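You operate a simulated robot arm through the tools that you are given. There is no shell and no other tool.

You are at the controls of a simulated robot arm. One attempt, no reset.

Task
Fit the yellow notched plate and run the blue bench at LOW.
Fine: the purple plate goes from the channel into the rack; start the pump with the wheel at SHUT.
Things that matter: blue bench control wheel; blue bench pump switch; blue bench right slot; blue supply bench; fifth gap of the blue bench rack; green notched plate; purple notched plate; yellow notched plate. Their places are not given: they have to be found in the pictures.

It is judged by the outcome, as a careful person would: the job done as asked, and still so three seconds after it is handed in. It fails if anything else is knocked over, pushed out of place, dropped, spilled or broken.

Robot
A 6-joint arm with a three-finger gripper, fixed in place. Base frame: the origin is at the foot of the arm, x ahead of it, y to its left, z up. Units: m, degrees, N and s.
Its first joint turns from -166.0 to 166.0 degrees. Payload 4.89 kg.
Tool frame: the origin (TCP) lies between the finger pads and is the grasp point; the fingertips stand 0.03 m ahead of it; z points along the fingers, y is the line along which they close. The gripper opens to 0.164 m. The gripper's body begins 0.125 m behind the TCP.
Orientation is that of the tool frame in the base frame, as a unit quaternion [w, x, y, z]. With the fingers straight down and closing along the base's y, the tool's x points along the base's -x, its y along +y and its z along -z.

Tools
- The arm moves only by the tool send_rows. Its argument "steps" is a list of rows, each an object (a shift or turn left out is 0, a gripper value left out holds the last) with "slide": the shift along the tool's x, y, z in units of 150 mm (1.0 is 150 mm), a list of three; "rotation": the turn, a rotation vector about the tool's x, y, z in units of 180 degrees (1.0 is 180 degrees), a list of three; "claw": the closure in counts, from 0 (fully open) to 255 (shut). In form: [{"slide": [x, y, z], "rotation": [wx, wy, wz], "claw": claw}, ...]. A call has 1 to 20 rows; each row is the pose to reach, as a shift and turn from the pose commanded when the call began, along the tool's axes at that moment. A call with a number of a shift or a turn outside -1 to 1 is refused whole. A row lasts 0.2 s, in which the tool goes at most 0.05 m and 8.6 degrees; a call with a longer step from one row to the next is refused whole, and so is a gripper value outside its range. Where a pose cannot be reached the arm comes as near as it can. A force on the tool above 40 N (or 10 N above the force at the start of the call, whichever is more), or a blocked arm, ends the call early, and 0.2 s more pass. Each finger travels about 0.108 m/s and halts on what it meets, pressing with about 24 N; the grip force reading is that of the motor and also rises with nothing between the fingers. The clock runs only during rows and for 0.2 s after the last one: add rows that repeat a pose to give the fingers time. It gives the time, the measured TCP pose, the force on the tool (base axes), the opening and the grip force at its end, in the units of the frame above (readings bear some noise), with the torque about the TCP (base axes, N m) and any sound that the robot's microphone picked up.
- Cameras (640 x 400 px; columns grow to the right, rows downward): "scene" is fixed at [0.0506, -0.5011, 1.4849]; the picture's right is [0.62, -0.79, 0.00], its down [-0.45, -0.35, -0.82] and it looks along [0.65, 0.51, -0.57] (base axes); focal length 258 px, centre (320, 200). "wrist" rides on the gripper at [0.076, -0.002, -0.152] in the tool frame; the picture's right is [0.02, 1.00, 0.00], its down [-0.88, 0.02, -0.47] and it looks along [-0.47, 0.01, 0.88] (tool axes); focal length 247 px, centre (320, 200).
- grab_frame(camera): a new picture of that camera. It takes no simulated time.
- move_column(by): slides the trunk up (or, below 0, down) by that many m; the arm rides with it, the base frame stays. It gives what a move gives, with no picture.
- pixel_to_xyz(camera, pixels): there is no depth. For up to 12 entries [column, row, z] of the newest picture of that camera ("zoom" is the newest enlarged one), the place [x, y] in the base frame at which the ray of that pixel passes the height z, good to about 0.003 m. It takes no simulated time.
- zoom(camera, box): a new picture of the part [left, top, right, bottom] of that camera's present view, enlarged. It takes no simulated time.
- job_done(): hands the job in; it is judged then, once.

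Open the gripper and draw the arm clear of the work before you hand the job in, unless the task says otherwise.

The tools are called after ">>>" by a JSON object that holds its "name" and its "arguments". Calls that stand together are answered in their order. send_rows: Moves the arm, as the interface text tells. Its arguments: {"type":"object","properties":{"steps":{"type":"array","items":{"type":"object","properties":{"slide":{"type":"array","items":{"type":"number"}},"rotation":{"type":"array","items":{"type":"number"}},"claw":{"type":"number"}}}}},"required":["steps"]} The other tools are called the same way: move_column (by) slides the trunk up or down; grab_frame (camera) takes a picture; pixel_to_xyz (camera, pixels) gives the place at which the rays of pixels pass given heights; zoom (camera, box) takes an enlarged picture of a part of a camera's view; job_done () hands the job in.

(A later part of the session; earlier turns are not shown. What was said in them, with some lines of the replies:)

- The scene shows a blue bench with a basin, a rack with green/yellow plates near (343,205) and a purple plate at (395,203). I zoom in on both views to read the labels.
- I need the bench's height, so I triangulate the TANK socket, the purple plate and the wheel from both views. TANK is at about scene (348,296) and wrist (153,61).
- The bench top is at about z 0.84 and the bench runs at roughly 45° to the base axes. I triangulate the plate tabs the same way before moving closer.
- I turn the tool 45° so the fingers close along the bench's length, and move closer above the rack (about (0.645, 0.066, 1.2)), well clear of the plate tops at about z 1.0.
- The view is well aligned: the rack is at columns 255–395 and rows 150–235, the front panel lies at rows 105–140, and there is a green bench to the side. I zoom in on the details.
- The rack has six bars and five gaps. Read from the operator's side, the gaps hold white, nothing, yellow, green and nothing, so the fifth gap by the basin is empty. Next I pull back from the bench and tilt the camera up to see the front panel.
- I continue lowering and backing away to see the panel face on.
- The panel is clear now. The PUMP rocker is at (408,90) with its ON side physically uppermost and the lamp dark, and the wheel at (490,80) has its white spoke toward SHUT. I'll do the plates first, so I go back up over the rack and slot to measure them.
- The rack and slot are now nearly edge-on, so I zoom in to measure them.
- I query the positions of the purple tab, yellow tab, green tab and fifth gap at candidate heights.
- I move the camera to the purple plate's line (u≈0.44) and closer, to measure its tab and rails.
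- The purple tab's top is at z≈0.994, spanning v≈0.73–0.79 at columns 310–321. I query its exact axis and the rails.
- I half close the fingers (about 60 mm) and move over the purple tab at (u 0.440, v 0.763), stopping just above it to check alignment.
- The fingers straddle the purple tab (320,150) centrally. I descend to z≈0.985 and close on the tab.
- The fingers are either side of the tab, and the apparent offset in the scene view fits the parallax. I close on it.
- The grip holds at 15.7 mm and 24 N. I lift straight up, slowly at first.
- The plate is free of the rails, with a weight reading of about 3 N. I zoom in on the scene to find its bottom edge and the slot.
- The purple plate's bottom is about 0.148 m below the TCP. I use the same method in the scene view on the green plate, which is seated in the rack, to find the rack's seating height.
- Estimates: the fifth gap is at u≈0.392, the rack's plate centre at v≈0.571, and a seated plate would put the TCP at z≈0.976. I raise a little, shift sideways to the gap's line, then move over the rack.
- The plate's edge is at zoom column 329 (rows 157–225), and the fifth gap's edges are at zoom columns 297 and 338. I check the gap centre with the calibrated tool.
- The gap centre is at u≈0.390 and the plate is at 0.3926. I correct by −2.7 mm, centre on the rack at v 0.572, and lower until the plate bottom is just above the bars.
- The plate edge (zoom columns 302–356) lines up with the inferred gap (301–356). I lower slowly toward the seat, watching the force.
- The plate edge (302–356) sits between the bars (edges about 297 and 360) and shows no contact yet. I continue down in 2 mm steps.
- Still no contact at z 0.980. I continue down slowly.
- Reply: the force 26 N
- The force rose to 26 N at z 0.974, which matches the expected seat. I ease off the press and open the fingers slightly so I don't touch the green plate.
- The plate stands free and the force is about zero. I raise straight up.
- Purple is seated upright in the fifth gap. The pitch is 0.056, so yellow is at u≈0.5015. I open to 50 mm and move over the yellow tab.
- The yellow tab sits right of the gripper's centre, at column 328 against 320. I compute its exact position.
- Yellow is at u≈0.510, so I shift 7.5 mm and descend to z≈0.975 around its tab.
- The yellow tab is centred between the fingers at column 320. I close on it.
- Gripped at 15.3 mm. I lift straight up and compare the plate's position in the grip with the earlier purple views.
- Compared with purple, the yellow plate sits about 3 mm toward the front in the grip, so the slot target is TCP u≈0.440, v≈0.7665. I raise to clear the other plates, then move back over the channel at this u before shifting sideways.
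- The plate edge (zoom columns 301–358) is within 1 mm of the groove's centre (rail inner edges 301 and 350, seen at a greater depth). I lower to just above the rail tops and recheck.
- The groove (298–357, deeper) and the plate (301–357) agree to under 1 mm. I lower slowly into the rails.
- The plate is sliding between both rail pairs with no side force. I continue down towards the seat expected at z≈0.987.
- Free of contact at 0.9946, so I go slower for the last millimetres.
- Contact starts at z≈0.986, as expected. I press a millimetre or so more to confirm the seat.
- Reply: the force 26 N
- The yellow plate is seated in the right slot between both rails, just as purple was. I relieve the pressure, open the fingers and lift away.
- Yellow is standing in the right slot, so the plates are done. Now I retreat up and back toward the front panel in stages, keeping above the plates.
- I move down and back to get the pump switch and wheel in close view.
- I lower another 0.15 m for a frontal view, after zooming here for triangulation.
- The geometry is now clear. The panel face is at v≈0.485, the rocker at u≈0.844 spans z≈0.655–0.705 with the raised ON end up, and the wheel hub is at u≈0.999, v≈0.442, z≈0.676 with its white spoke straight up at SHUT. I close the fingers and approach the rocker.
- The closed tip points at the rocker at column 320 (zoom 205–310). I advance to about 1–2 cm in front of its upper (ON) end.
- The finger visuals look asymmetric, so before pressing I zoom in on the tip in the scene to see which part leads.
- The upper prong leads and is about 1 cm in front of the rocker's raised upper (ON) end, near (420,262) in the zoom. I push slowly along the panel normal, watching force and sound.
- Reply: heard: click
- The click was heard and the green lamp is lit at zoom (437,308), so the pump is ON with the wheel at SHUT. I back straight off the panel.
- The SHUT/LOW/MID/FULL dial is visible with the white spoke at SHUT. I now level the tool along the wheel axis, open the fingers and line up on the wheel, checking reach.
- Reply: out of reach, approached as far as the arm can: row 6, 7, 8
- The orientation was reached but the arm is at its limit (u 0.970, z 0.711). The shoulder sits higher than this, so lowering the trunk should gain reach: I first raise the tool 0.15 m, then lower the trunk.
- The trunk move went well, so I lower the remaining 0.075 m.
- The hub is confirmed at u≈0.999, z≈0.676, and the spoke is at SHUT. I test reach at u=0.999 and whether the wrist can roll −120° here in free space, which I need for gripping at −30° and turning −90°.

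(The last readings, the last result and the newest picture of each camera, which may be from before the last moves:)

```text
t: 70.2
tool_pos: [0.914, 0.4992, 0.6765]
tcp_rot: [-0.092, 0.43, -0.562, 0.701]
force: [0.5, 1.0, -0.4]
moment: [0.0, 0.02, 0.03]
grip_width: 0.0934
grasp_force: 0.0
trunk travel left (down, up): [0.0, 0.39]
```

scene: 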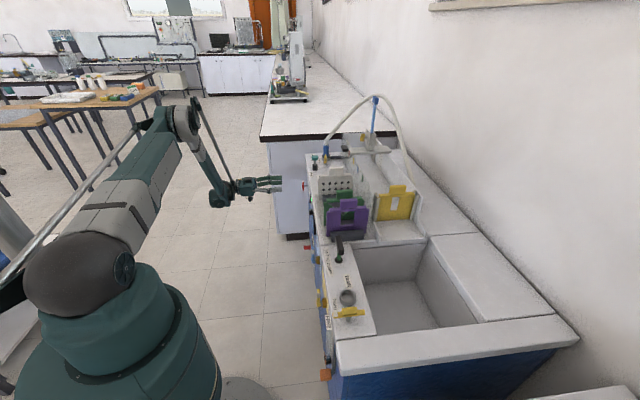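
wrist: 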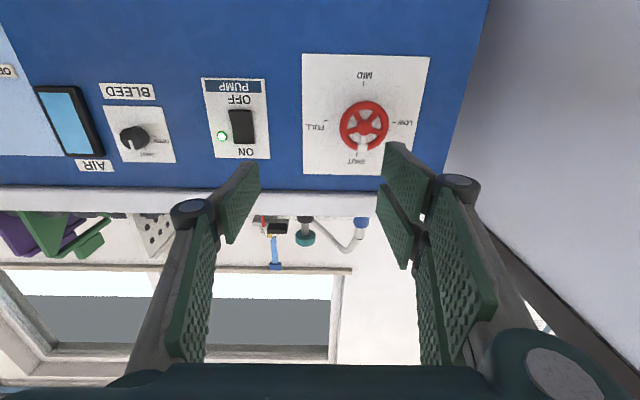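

The full roll is reachable. I roll back to −30° and advance to test reach in depth, with the fingers open 93 mm around a 59 mm wheel.

>>> {"name": "send_rows", "arguments": {"steps": [{"rotation": [0, 0, 0.045]}, {"rotation": [0, 0, 0.09]}, {"rotation": [0, 0, 0.135]}, {"rotation": [0, 0, 0.18]}, {"rotation": [0, 0, 0.225]}, {"rotation": [0, 0, 0.27]}, {"rotation": [0, 0, 0.315]}, {"rotation": [0, 0, 0.36]}, {"rotation": [0, 0, 0.405]}, {"rotation": [0, 0, 0.45]}, {"rotation": [0, 0, 0.5]}, {"rotation": [0, 0, 0.5]}]}}

>>> {"name": "send_rows", "arguments": {"steps": [{"slide": [0, 0, 0.15]}, {"slide": [0, 0, 0.3]}, {"slide": [0, 0, 0.4]}, {"slide": [0, 0, 0.5]}, {"slide": [0, 0, 0.5]}]}}

>>> {"name": "grab_frame", "arguments": {"camera": "wrist"}}

>>> {"name": "zoom", "arguments": {"camera": "scene", "box": [252, 160, 332, 210]}}

```text
refused: row 11 steps farther than a row can; nothing moved
```

```text
t: 71.5
tool_pos: [0.9685, 0.4456, 0.6767]
tcp_rot: [-0.091, 0.431, -0.561, 0.701]
force: [-0.2, 0.6, 0.2]
moment: [0.03, 0.05, 0.0]
grip_width: 0.0932
grasp_force: 0.2
trunk travel left (down, up): [0.0, 0.39]
```

```text
taken
```

wrist: 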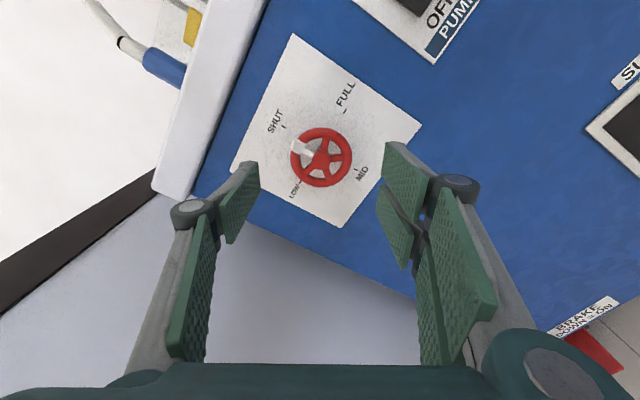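

```text
8.00 times, centred on (292, 185) of scene
```

zoom: 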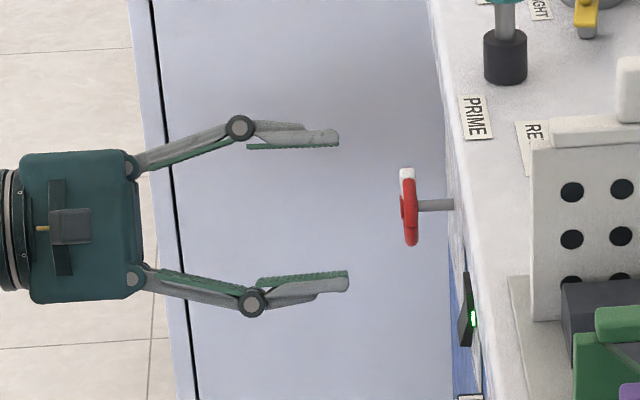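

The roll-back was refused because of the last row's size, but the forward move left the tips safely at v≈0.40, in front of the wheel (0.442). I roll back +90° here with smaller steps.

>>> {"name": "send_rows", "arguments": {"steps": [{"rotation": [0, 0, 0.045]}, {"rotation": [0, 0, 0.09]}, {"rotation": [0, 0, 0.135]}, {"rotation": [0, 0, 0.18]}, {"rotation": [0, 0, 0.225]}, {"rotation": [0, 0, 0.27]}, {"rotation": [0, 0, 0.315]}, {"rotation": [0, 0, 0.36]}, {"rotation": [0, 0, 0.405]}, {"rotation": [0, 0, 0.45]}, {"rotation": [0, 0, 0.49]}, {"rotation": [0, 0, 0.5]}, {"rotation": [0, 0, 0.5]}]}}

>>> {"name": "grab_frame", "arguments": {"camera": "wrist"}}

>>> {"name": "zoom", "arguments": {"camera": "wrist", "box": [240, 90, 400, 190]}}

```text
t: 74.2
tool_pos: [0.9671, 0.4459, 0.6752]
tcp_rot: [0.561, 0.092, 0.701, -0.43]
force: [-0.1, -0.3, -0.5]
moment: [-0.03, -0.02, 0.0]
grip_width: 0.0933
grasp_force: 0.1
trunk travel left (down, up): [0.0, 0.39]
```

```text
taken
```

wrist: 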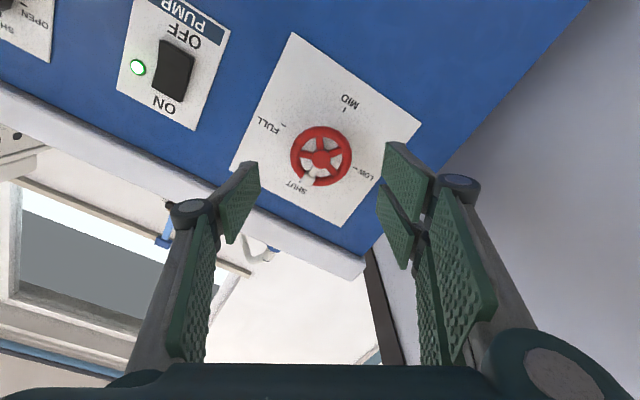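

```text
4.00 times, centred on (320, 140) of wrist
```

zoom: 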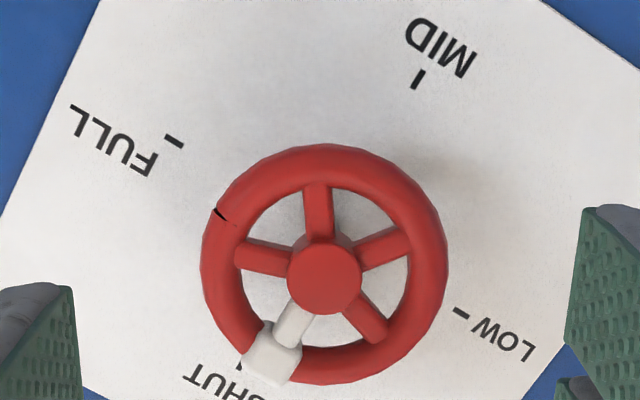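

The hub is on the tool axis within 1 mm (about (321,158) in both rolls). I advance 60 mm so the fingertips straddle the rim, still about 26 mm from the panel.

>>> {"name": "send_rows", "arguments": {"steps": [{"slide": [0, -0.003, 0.1]}, {"slide": [0, 0, 0.2]}, {"slide": [0, 0, 0.3]}, {"slide": [0, 0, 0.36]}, {"slide": [0, 0, 0.4]}, {"slide": [0, 0, 0.4]}]}}

>>> {"name": "grab_frame", "arguments": {"camera": "wrist"}}

>>> {"name": "zoom", "arguments": {"camera": "scene", "box": [252, 160, 332, 210]}}

```text
t: 75.7
tool_pos: [1.0103, 0.404, 0.6747]
tcp_rot: [0.56, 0.091, 0.701, -0.431]
force: [-0.9, 0.6, -0.7]
moment: [0.0, 0.03, -0.01]
grip_width: 0.0932
grasp_force: 0.1
trunk travel left (down, up): [0.0, 0.39]
```

```text
taken
```

wrist: 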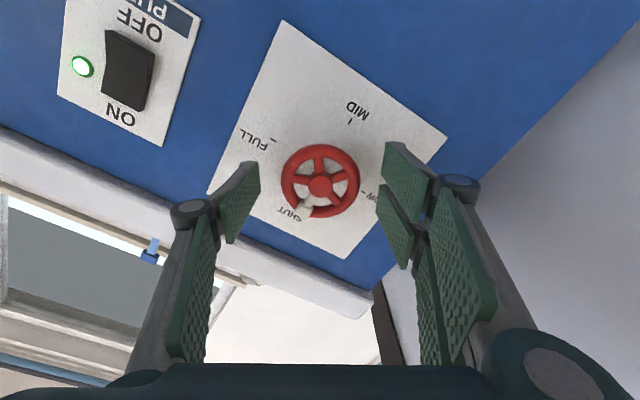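

```text
8.00 times, centred on (292, 185) of scene
```

zoom: 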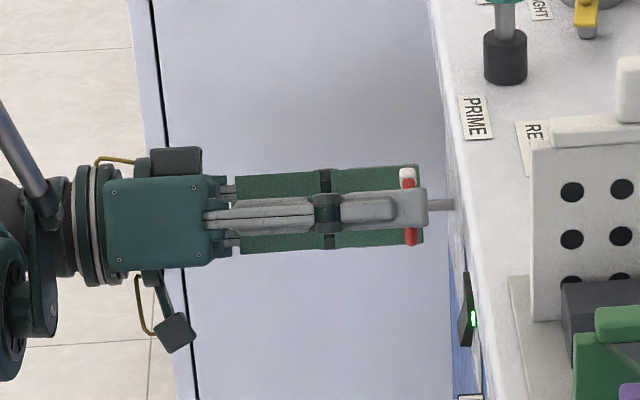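

The wheel rim sits between the fingers, centred at (320,181). I close gently on it.

>>> {"name": "send_rows", "arguments": {"steps": [{"slide": [0, 0, 0], "claw": 140}, {"slide": [0, 0, 0], "claw": 160}, {"slide": [0, 0, 0], "claw": 185}, {"slide": [0, 0, 0], "claw": 215}, {"slide": [0, 0, 0], "claw": 255}, {"slide": [0, 0, 0], "claw": 255}, {"slide": [0, 0, 0], "claw": 255}]}}

>>> {"name": "grab_frame", "arguments": {"camera": "wrist"}}

>>> {"name": "zoom", "arguments": {"camera": "wrist", "box": [260, 120, 380, 240]}}

```text
t: 77.2
tool_pos: [1.0097, 0.4051, 0.6754]
tcp_rot: [0.561, 0.092, 0.701, -0.431]
force: [7.6, 3.3, 0.5]
moment: [-0.06, 0.1, 0.14]
grip_width: 0.0581
grasp_force: 45.0
trunk travel left (down, up): [0.0, 0.39]
```

```text
taken
```

wrist: 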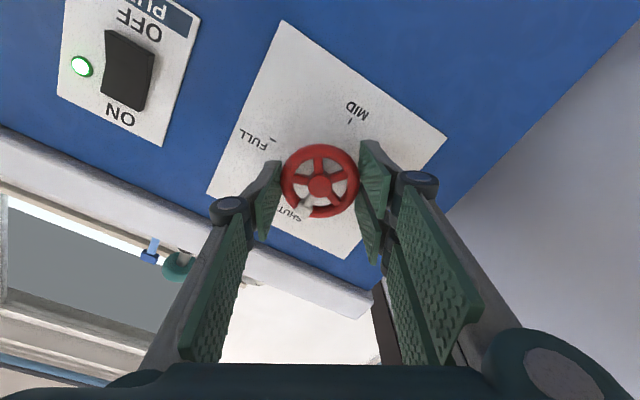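

```text
3.33 times, centred on (320, 180) of wrist
```

zoom: 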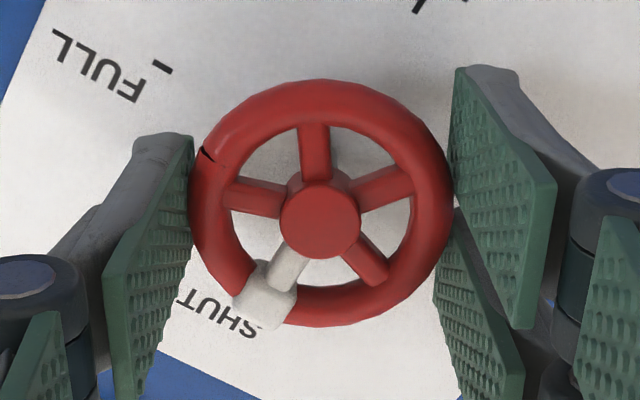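

The wheel is gripped across its diameter (58.1 mm) and the spoke is still at SHUT. I rotate about the wheel axis toward LOW, the first −43° to begin with.

>>> {"name": "send_rows", "arguments": {"steps": [{"rotation": [0, 0, -0.02]}, {"rotation": [0, 0, -0.05]}, {"rotation": [0, 0, -0.08]}, {"rotation": [0, 0, -0.11]}, {"rotation": [0, 0, -0.14]}, {"rotation": [0, 0, -0.17]}, {"rotation": [0, 0, -0.2]}, {"rotation": [0, 0, -0.22]}, {"rotation": [0, 0, -0.24]}, {"rotation": [0, 0, -0.24]}]}}

>>> {"name": "grab_frame", "arguments": {"camera": "wrist"}}

>>> {"name": "zoom", "arguments": {"camera": "wrist", "box": [260, 120, 380, 240]}}

```text
t: 79.5
tool_pos: [1.0112, 0.4042, 0.6752]
tcp_rot: [0.363, -0.172, 0.685, -0.607]
force: [31.1, 14.4, 3.4]
moment: [-0.07, -0.11, 0.73]
grip_width: 0.058
grasp_force: 44.4
trunk travel left (down, up): [0.0, 0.39]
```

```text
taken
```

wrist: 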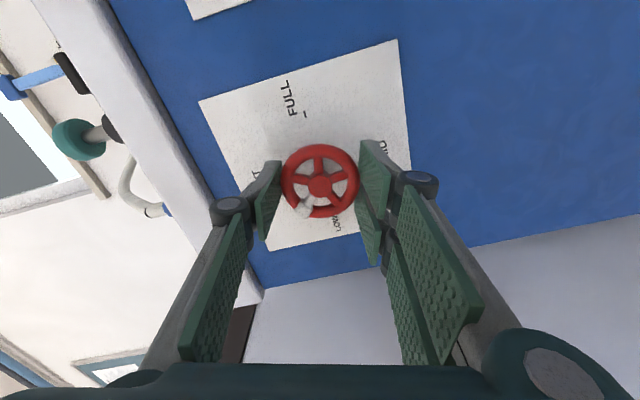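

```text
3.33 times, centred on (320, 180) of wrist
```

zoom: 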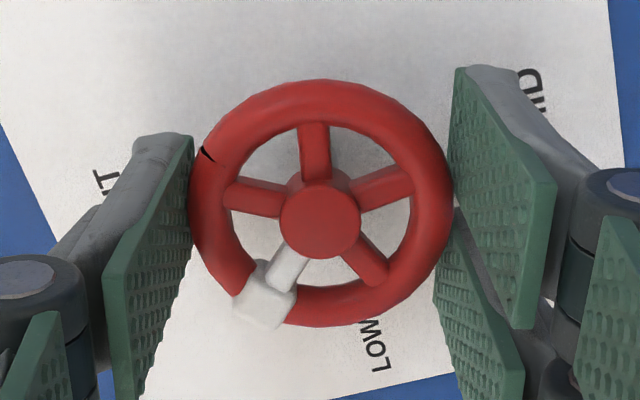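

The wheel turned with the gripper; the spoke held its place relative to the fingers. A side force of about 34 N along +u has built up, so I nudge the tool 1 mm that way to relieve it.

>>> {"name": "send_rows", "arguments": {"steps": [{"slide": [-0.0064, 0.002, 0]}, {"slide": [-0.0064, 0.002, 0]}]}}

```text
t: 80.0
tool_pos: [1.0103, 0.4045, 0.676]
tcp_rot: [0.362, -0.172, 0.686, -0.607]
force: [7.1, 5.9, 0.4]
moment: [-0.13, -0.11, 0.11]
grip_width: 0.0582
grasp_force: 44.8
trunk travel left (down, up): [0.0, 0.39]
```

The force fell to 9 N. I continue with another −23°.

>>> {"name": "send_rows", "arguments": {"steps": [{"rotation": [0, 0, -0.03]}, {"rotation": [0, 0, -0.06]}, {"rotation": [0, 0, -0.09]}, {"rotation": [0, 0, -0.11]}, {"rotation": [0, 0, -0.13]}, {"rotation": [0, 0, -0.13]}]}}

```text
t: 81.5
tool_pos: [1.0107, 0.4053, 0.6747]
tcp_rot: [-0.232, 0.309, -0.636, 0.668]
force: [-4.2, -5.8, -9.4]
moment: [0.24, 0.23, -0.16]
grip_width: 0.058
grasp_force: 44.8
trunk travel left (down, up): [0.0, 0.39]
```

The forces stay small. I finish with the last −23.4° and check the pointer.

>>> {"name": "send_rows", "arguments": {"steps": [{"rotation": [0, 0, -0.03]}, {"rotation": [0, 0, -0.06]}, {"rotation": [0, 0, -0.09]}, {"rotation": [0, 0, -0.115]}, {"rotation": [0, 0, -0.13]}, {"rotation": [0, 0, -0.13]}]}}

>>> {"name": "grab_frame", "arguments": {"camera": "wrist"}}

>>> {"name": "zoom", "arguments": {"camera": "wrist", "box": [240, 110, 400, 250]}}

```text
t: 82.9
tool_pos: [1.0111, 0.4055, 0.6754]
tcp_rot: [-0.091, 0.43, -0.561, 0.701]
force: [-0.7, -2.3, -6.1]
moment: [-0.03, -0.09, 0.06]
grip_width: 0.0579
grasp_force: 44.7
trunk travel left (down, up): [0.0, 0.39]
stopped in row 6: the force on the tool passed its limit at 41 N (the readings are from after the stop); the commanded pose is now the measured one
```

```text
taken
```

wrist: 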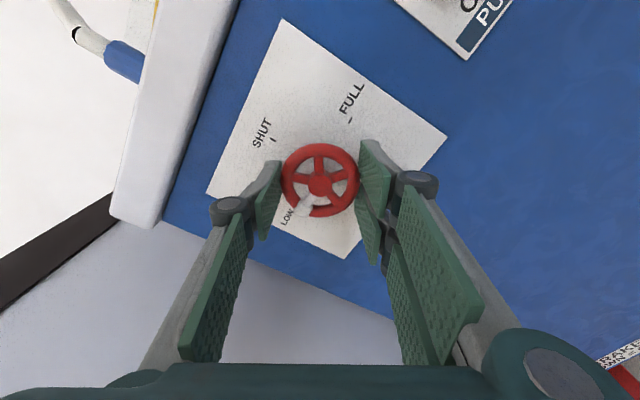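

```text
2.86 times, centred on (320, 180) of wrist
```

zoom: 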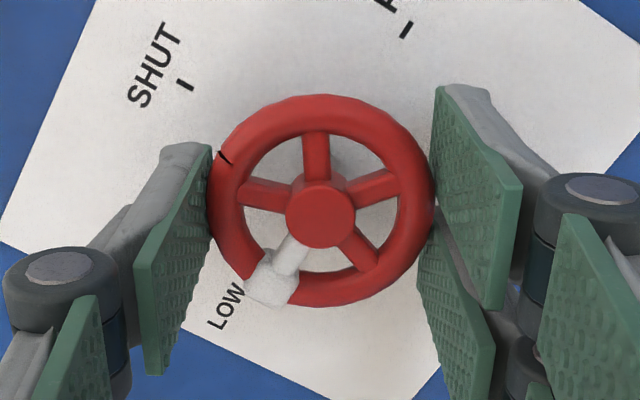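

The spoke points at LOW, with the tick hidden behind it, and the roll matches −120° exactly. I open the fingers and back straight out.

>>> {"name": "send_rows", "arguments": {"steps": [{"slide": [0, 0, 0], "claw": 200}, {"slide": [0, 0, 0], "claw": 150}, {"slide": [0, 0, 0], "claw": 110}, {"slide": [0, 0, 0], "claw": 100}, {"slide": [0, 0, 0], "claw": 100}]}}

>>> {"name": "send_rows", "arguments": {"steps": [{"slide": [0, 0, -0.1]}, {"slide": [0, 0, -0.25]}, {"slide": [0, 0, -0.45]}, {"slide": [0, 0, -0.65]}, {"slide": [0, 0, -0.8]}, {"slide": [0, 0, -0.8]}]}}

>>> {"name": "grab_frame", "arguments": {"camera": "wrist"}}

>>> {"name": "zoom", "arguments": {"camera": "wrist", "box": [240, 80, 400, 220]}}

```text
t: 84.1
tool_pos: [1.0105, 0.4051, 0.6743]
tcp_rot: [-0.092, 0.431, -0.56, 0.701]
force: [-0.5, 0.2, 0.0]
moment: [0.01, -0.02, 0.03]
grip_width: 0.0998
grasp_force: 0.1
trunk travel left (down, up): [0.0, 0.39]
```

```text
t: 85.5
tool_pos: [0.9243, 0.4898, 0.6746]
tcp_rot: [-0.091, 0.431, -0.561, 0.701]
force: [1.0, 0.2, 0.0]
moment: [-0.02, -0.04, -0.01]
grip_width: 0.0999
grasp_force: 0.1
trunk travel left (down, up): [0.0, 0.39]
```

```text
taken
```

wrist: 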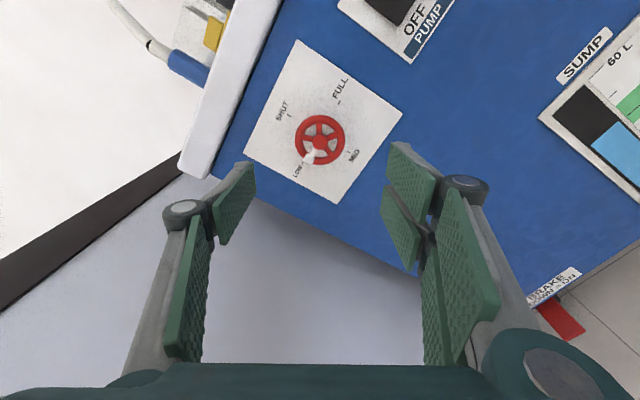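

```text
2.86 times, centred on (320, 150) of wrist
```

zoom: 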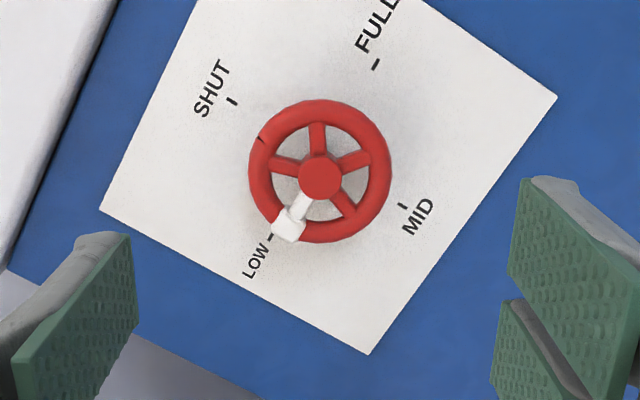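

With hub (320,177), spoke tip (289,228) and LOW tick (270,238), the pointer is within about 1° of LOW. I draw back further from the bench and check the whole scene.

>>> {"name": "send_rows", "arguments": {"steps": [{"slide": [0, 0, -0.2]}, {"slide": [0, 0, -0.4]}, {"slide": [0, 0, -0.6]}, {"slide": [0, 0, -0.8]}, {"slide": [0, 0, -0.8]}]}}

>>> {"name": "grab_frame", "arguments": {"camera": "scene"}}

>>> {"name": "zoom", "arguments": {"camera": "scene", "box": [290, 130, 450, 230]}}

>>> {"name": "grab_frame", "arguments": {"camera": "wrist"}}

```text
t: 86.7
tool_pos: [0.8383, 0.5756, 0.6749]
tcp_rot: [-0.091, 0.431, -0.562, 0.7]
force: [0.9, -0.4, 0.3]
moment: [0.01, -0.02, 0.02]
grip_width: 0.0996
grasp_force: 0.1
trunk travel left (down, up): [0.0, 0.39]
```

```text
taken
```

scene: 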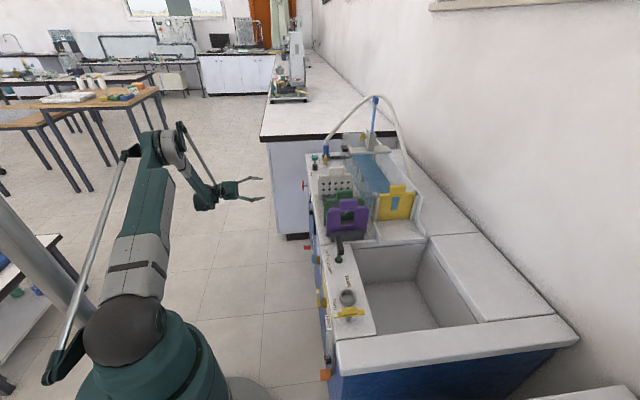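

```text
4.00 times, centred on (370, 180) of scene
```

zoom: 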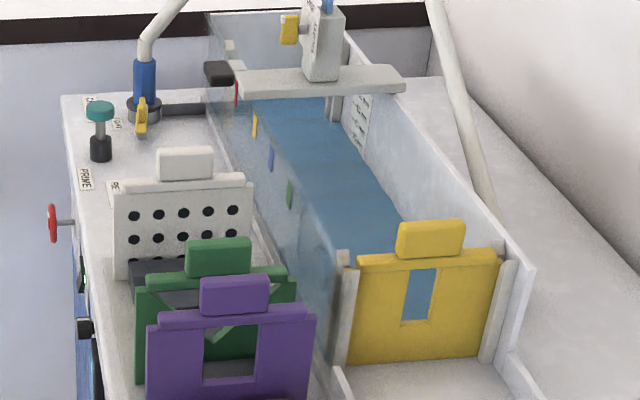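

```text
taken
```

wrist: 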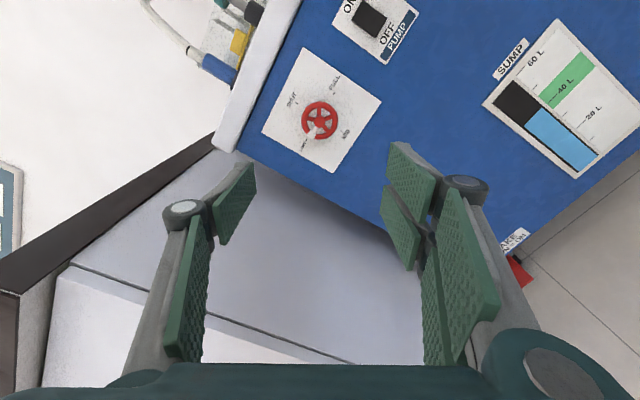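

Water now fills the channel behind the yellow plate, which is holding. I open the gripper fully, wait a few seconds, and check that everything stays put.

>>> {"name": "send_rows", "arguments": {"steps": [{"slide": [0, 0, 0], "claw": 0}, {"slide": [0, 0, 0]}, {"slide": [0, 0, 0]}, {"slide": [0, 0, 0]}, {"slide": [0, 0, 0]}, {"slide": [0, 0, 0]}, {"slide": [0, 0, 0]}, {"slide": [0, 0, 0]}, {"slide": [0, 0, 0]}, {"slide": [0, 0, 0]}, {"slide": [0, 0, 0]}, {"slide": [0, 0, 0]}, {"slide": [0, 0, 0]}, {"slide": [0, 0, 0]}, {"slide": [0, 0, 0]}, {"slide": [0, 0, 0]}, {"slide": [0, 0, 0]}, {"slide": [0, 0, 0]}, {"slide": [0, 0, 0]}, {"slide": [0, 0, 0]}]}}

>>> {"name": "zoom", "arguments": {"camera": "scene", "box": [290, 130, 450, 230]}}

>>> {"name": "zoom", "arguments": {"camera": "wrist", "box": [260, 0, 420, 180]}}

>>> {"name": "zoom", "arguments": {"camera": "scene", "box": [290, 200, 450, 300]}}

```text
t: 90.9
tool_pos: [0.8381, 0.5748, 0.6747]
tcp_rot: [-0.092, 0.432, -0.56, 0.701]
force: [-0.5, 0.8, -0.2]
moment: [-0.05, 0.01, -0.01]
grip_width: 0.1643
grasp_force: 0.1
trunk travel left (down, up): [0.0, 0.39]
```

```text
4.00 times, centred on (370, 180) of scene
```

zoom: 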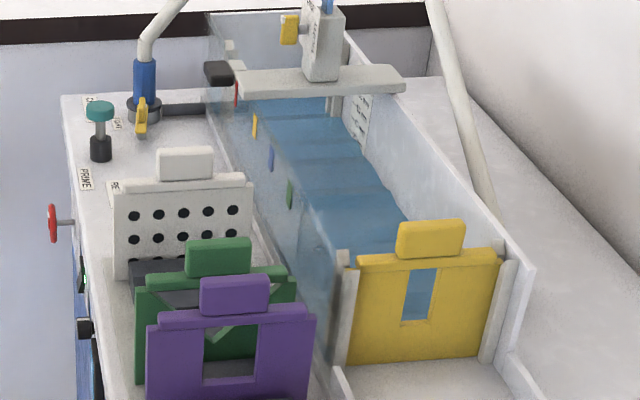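

```text
2.22 times, centred on (340, 90) of wrist
```

zoom: 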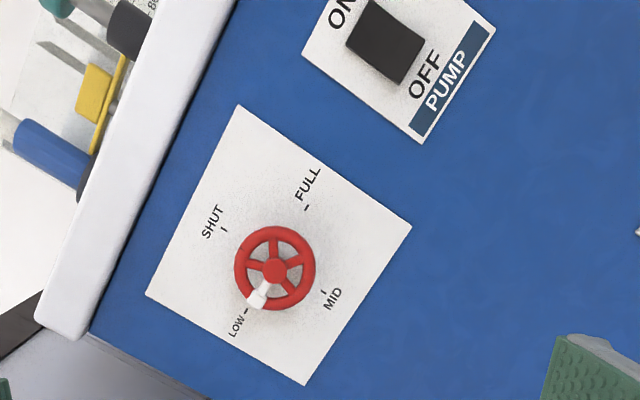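

```text
4.00 times, centred on (370, 250) of scene
```

zoom: 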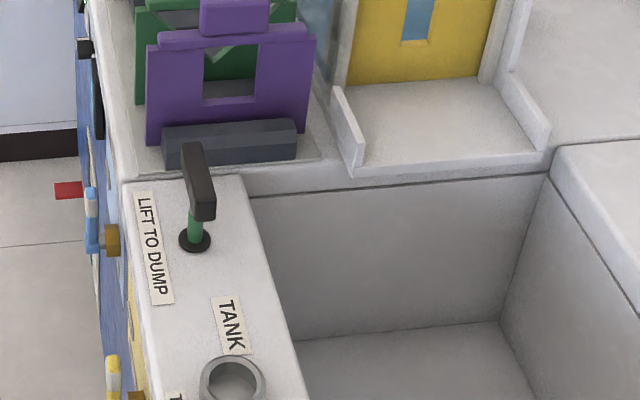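

Everything is stable: purple is in the fifth gap, yellow is in the right slot holding back the water, the wheel is at LOW, the pump is running, and the gripper is open and clear. I hand the job in.

>>> {"name": "job_done", "arguments": {}}

```text
The job is handed in.
```

The yellow notched plate is fitted in the right slot and the blue bench is running at LOW. I handed the job in after a few seconds' wait showed nothing moving.

- **Purple plate:** it went from the channel into the fifth gap of the rack, at the basin end. It stands upright there.
- **Pump:** I pressed the switch with the wheel still at SHUT. There was a click and the green lamp came on.
- **Wheel:** I then turned it to LOW, and the pointer sits within about 1° of the mark. Water has filled the channel and stands behind the yellow plate, which is holding.

While I turned the wheel, the side force reached the arm's 40 N limit and stopped the last row of the move. The wheel was already at LOW by then.

I lowered the trunk 0.175 m to reach the wheel and left it down. The gripper is open and the arm is clear of the bench. I saw no other plate or fitting disturbed.
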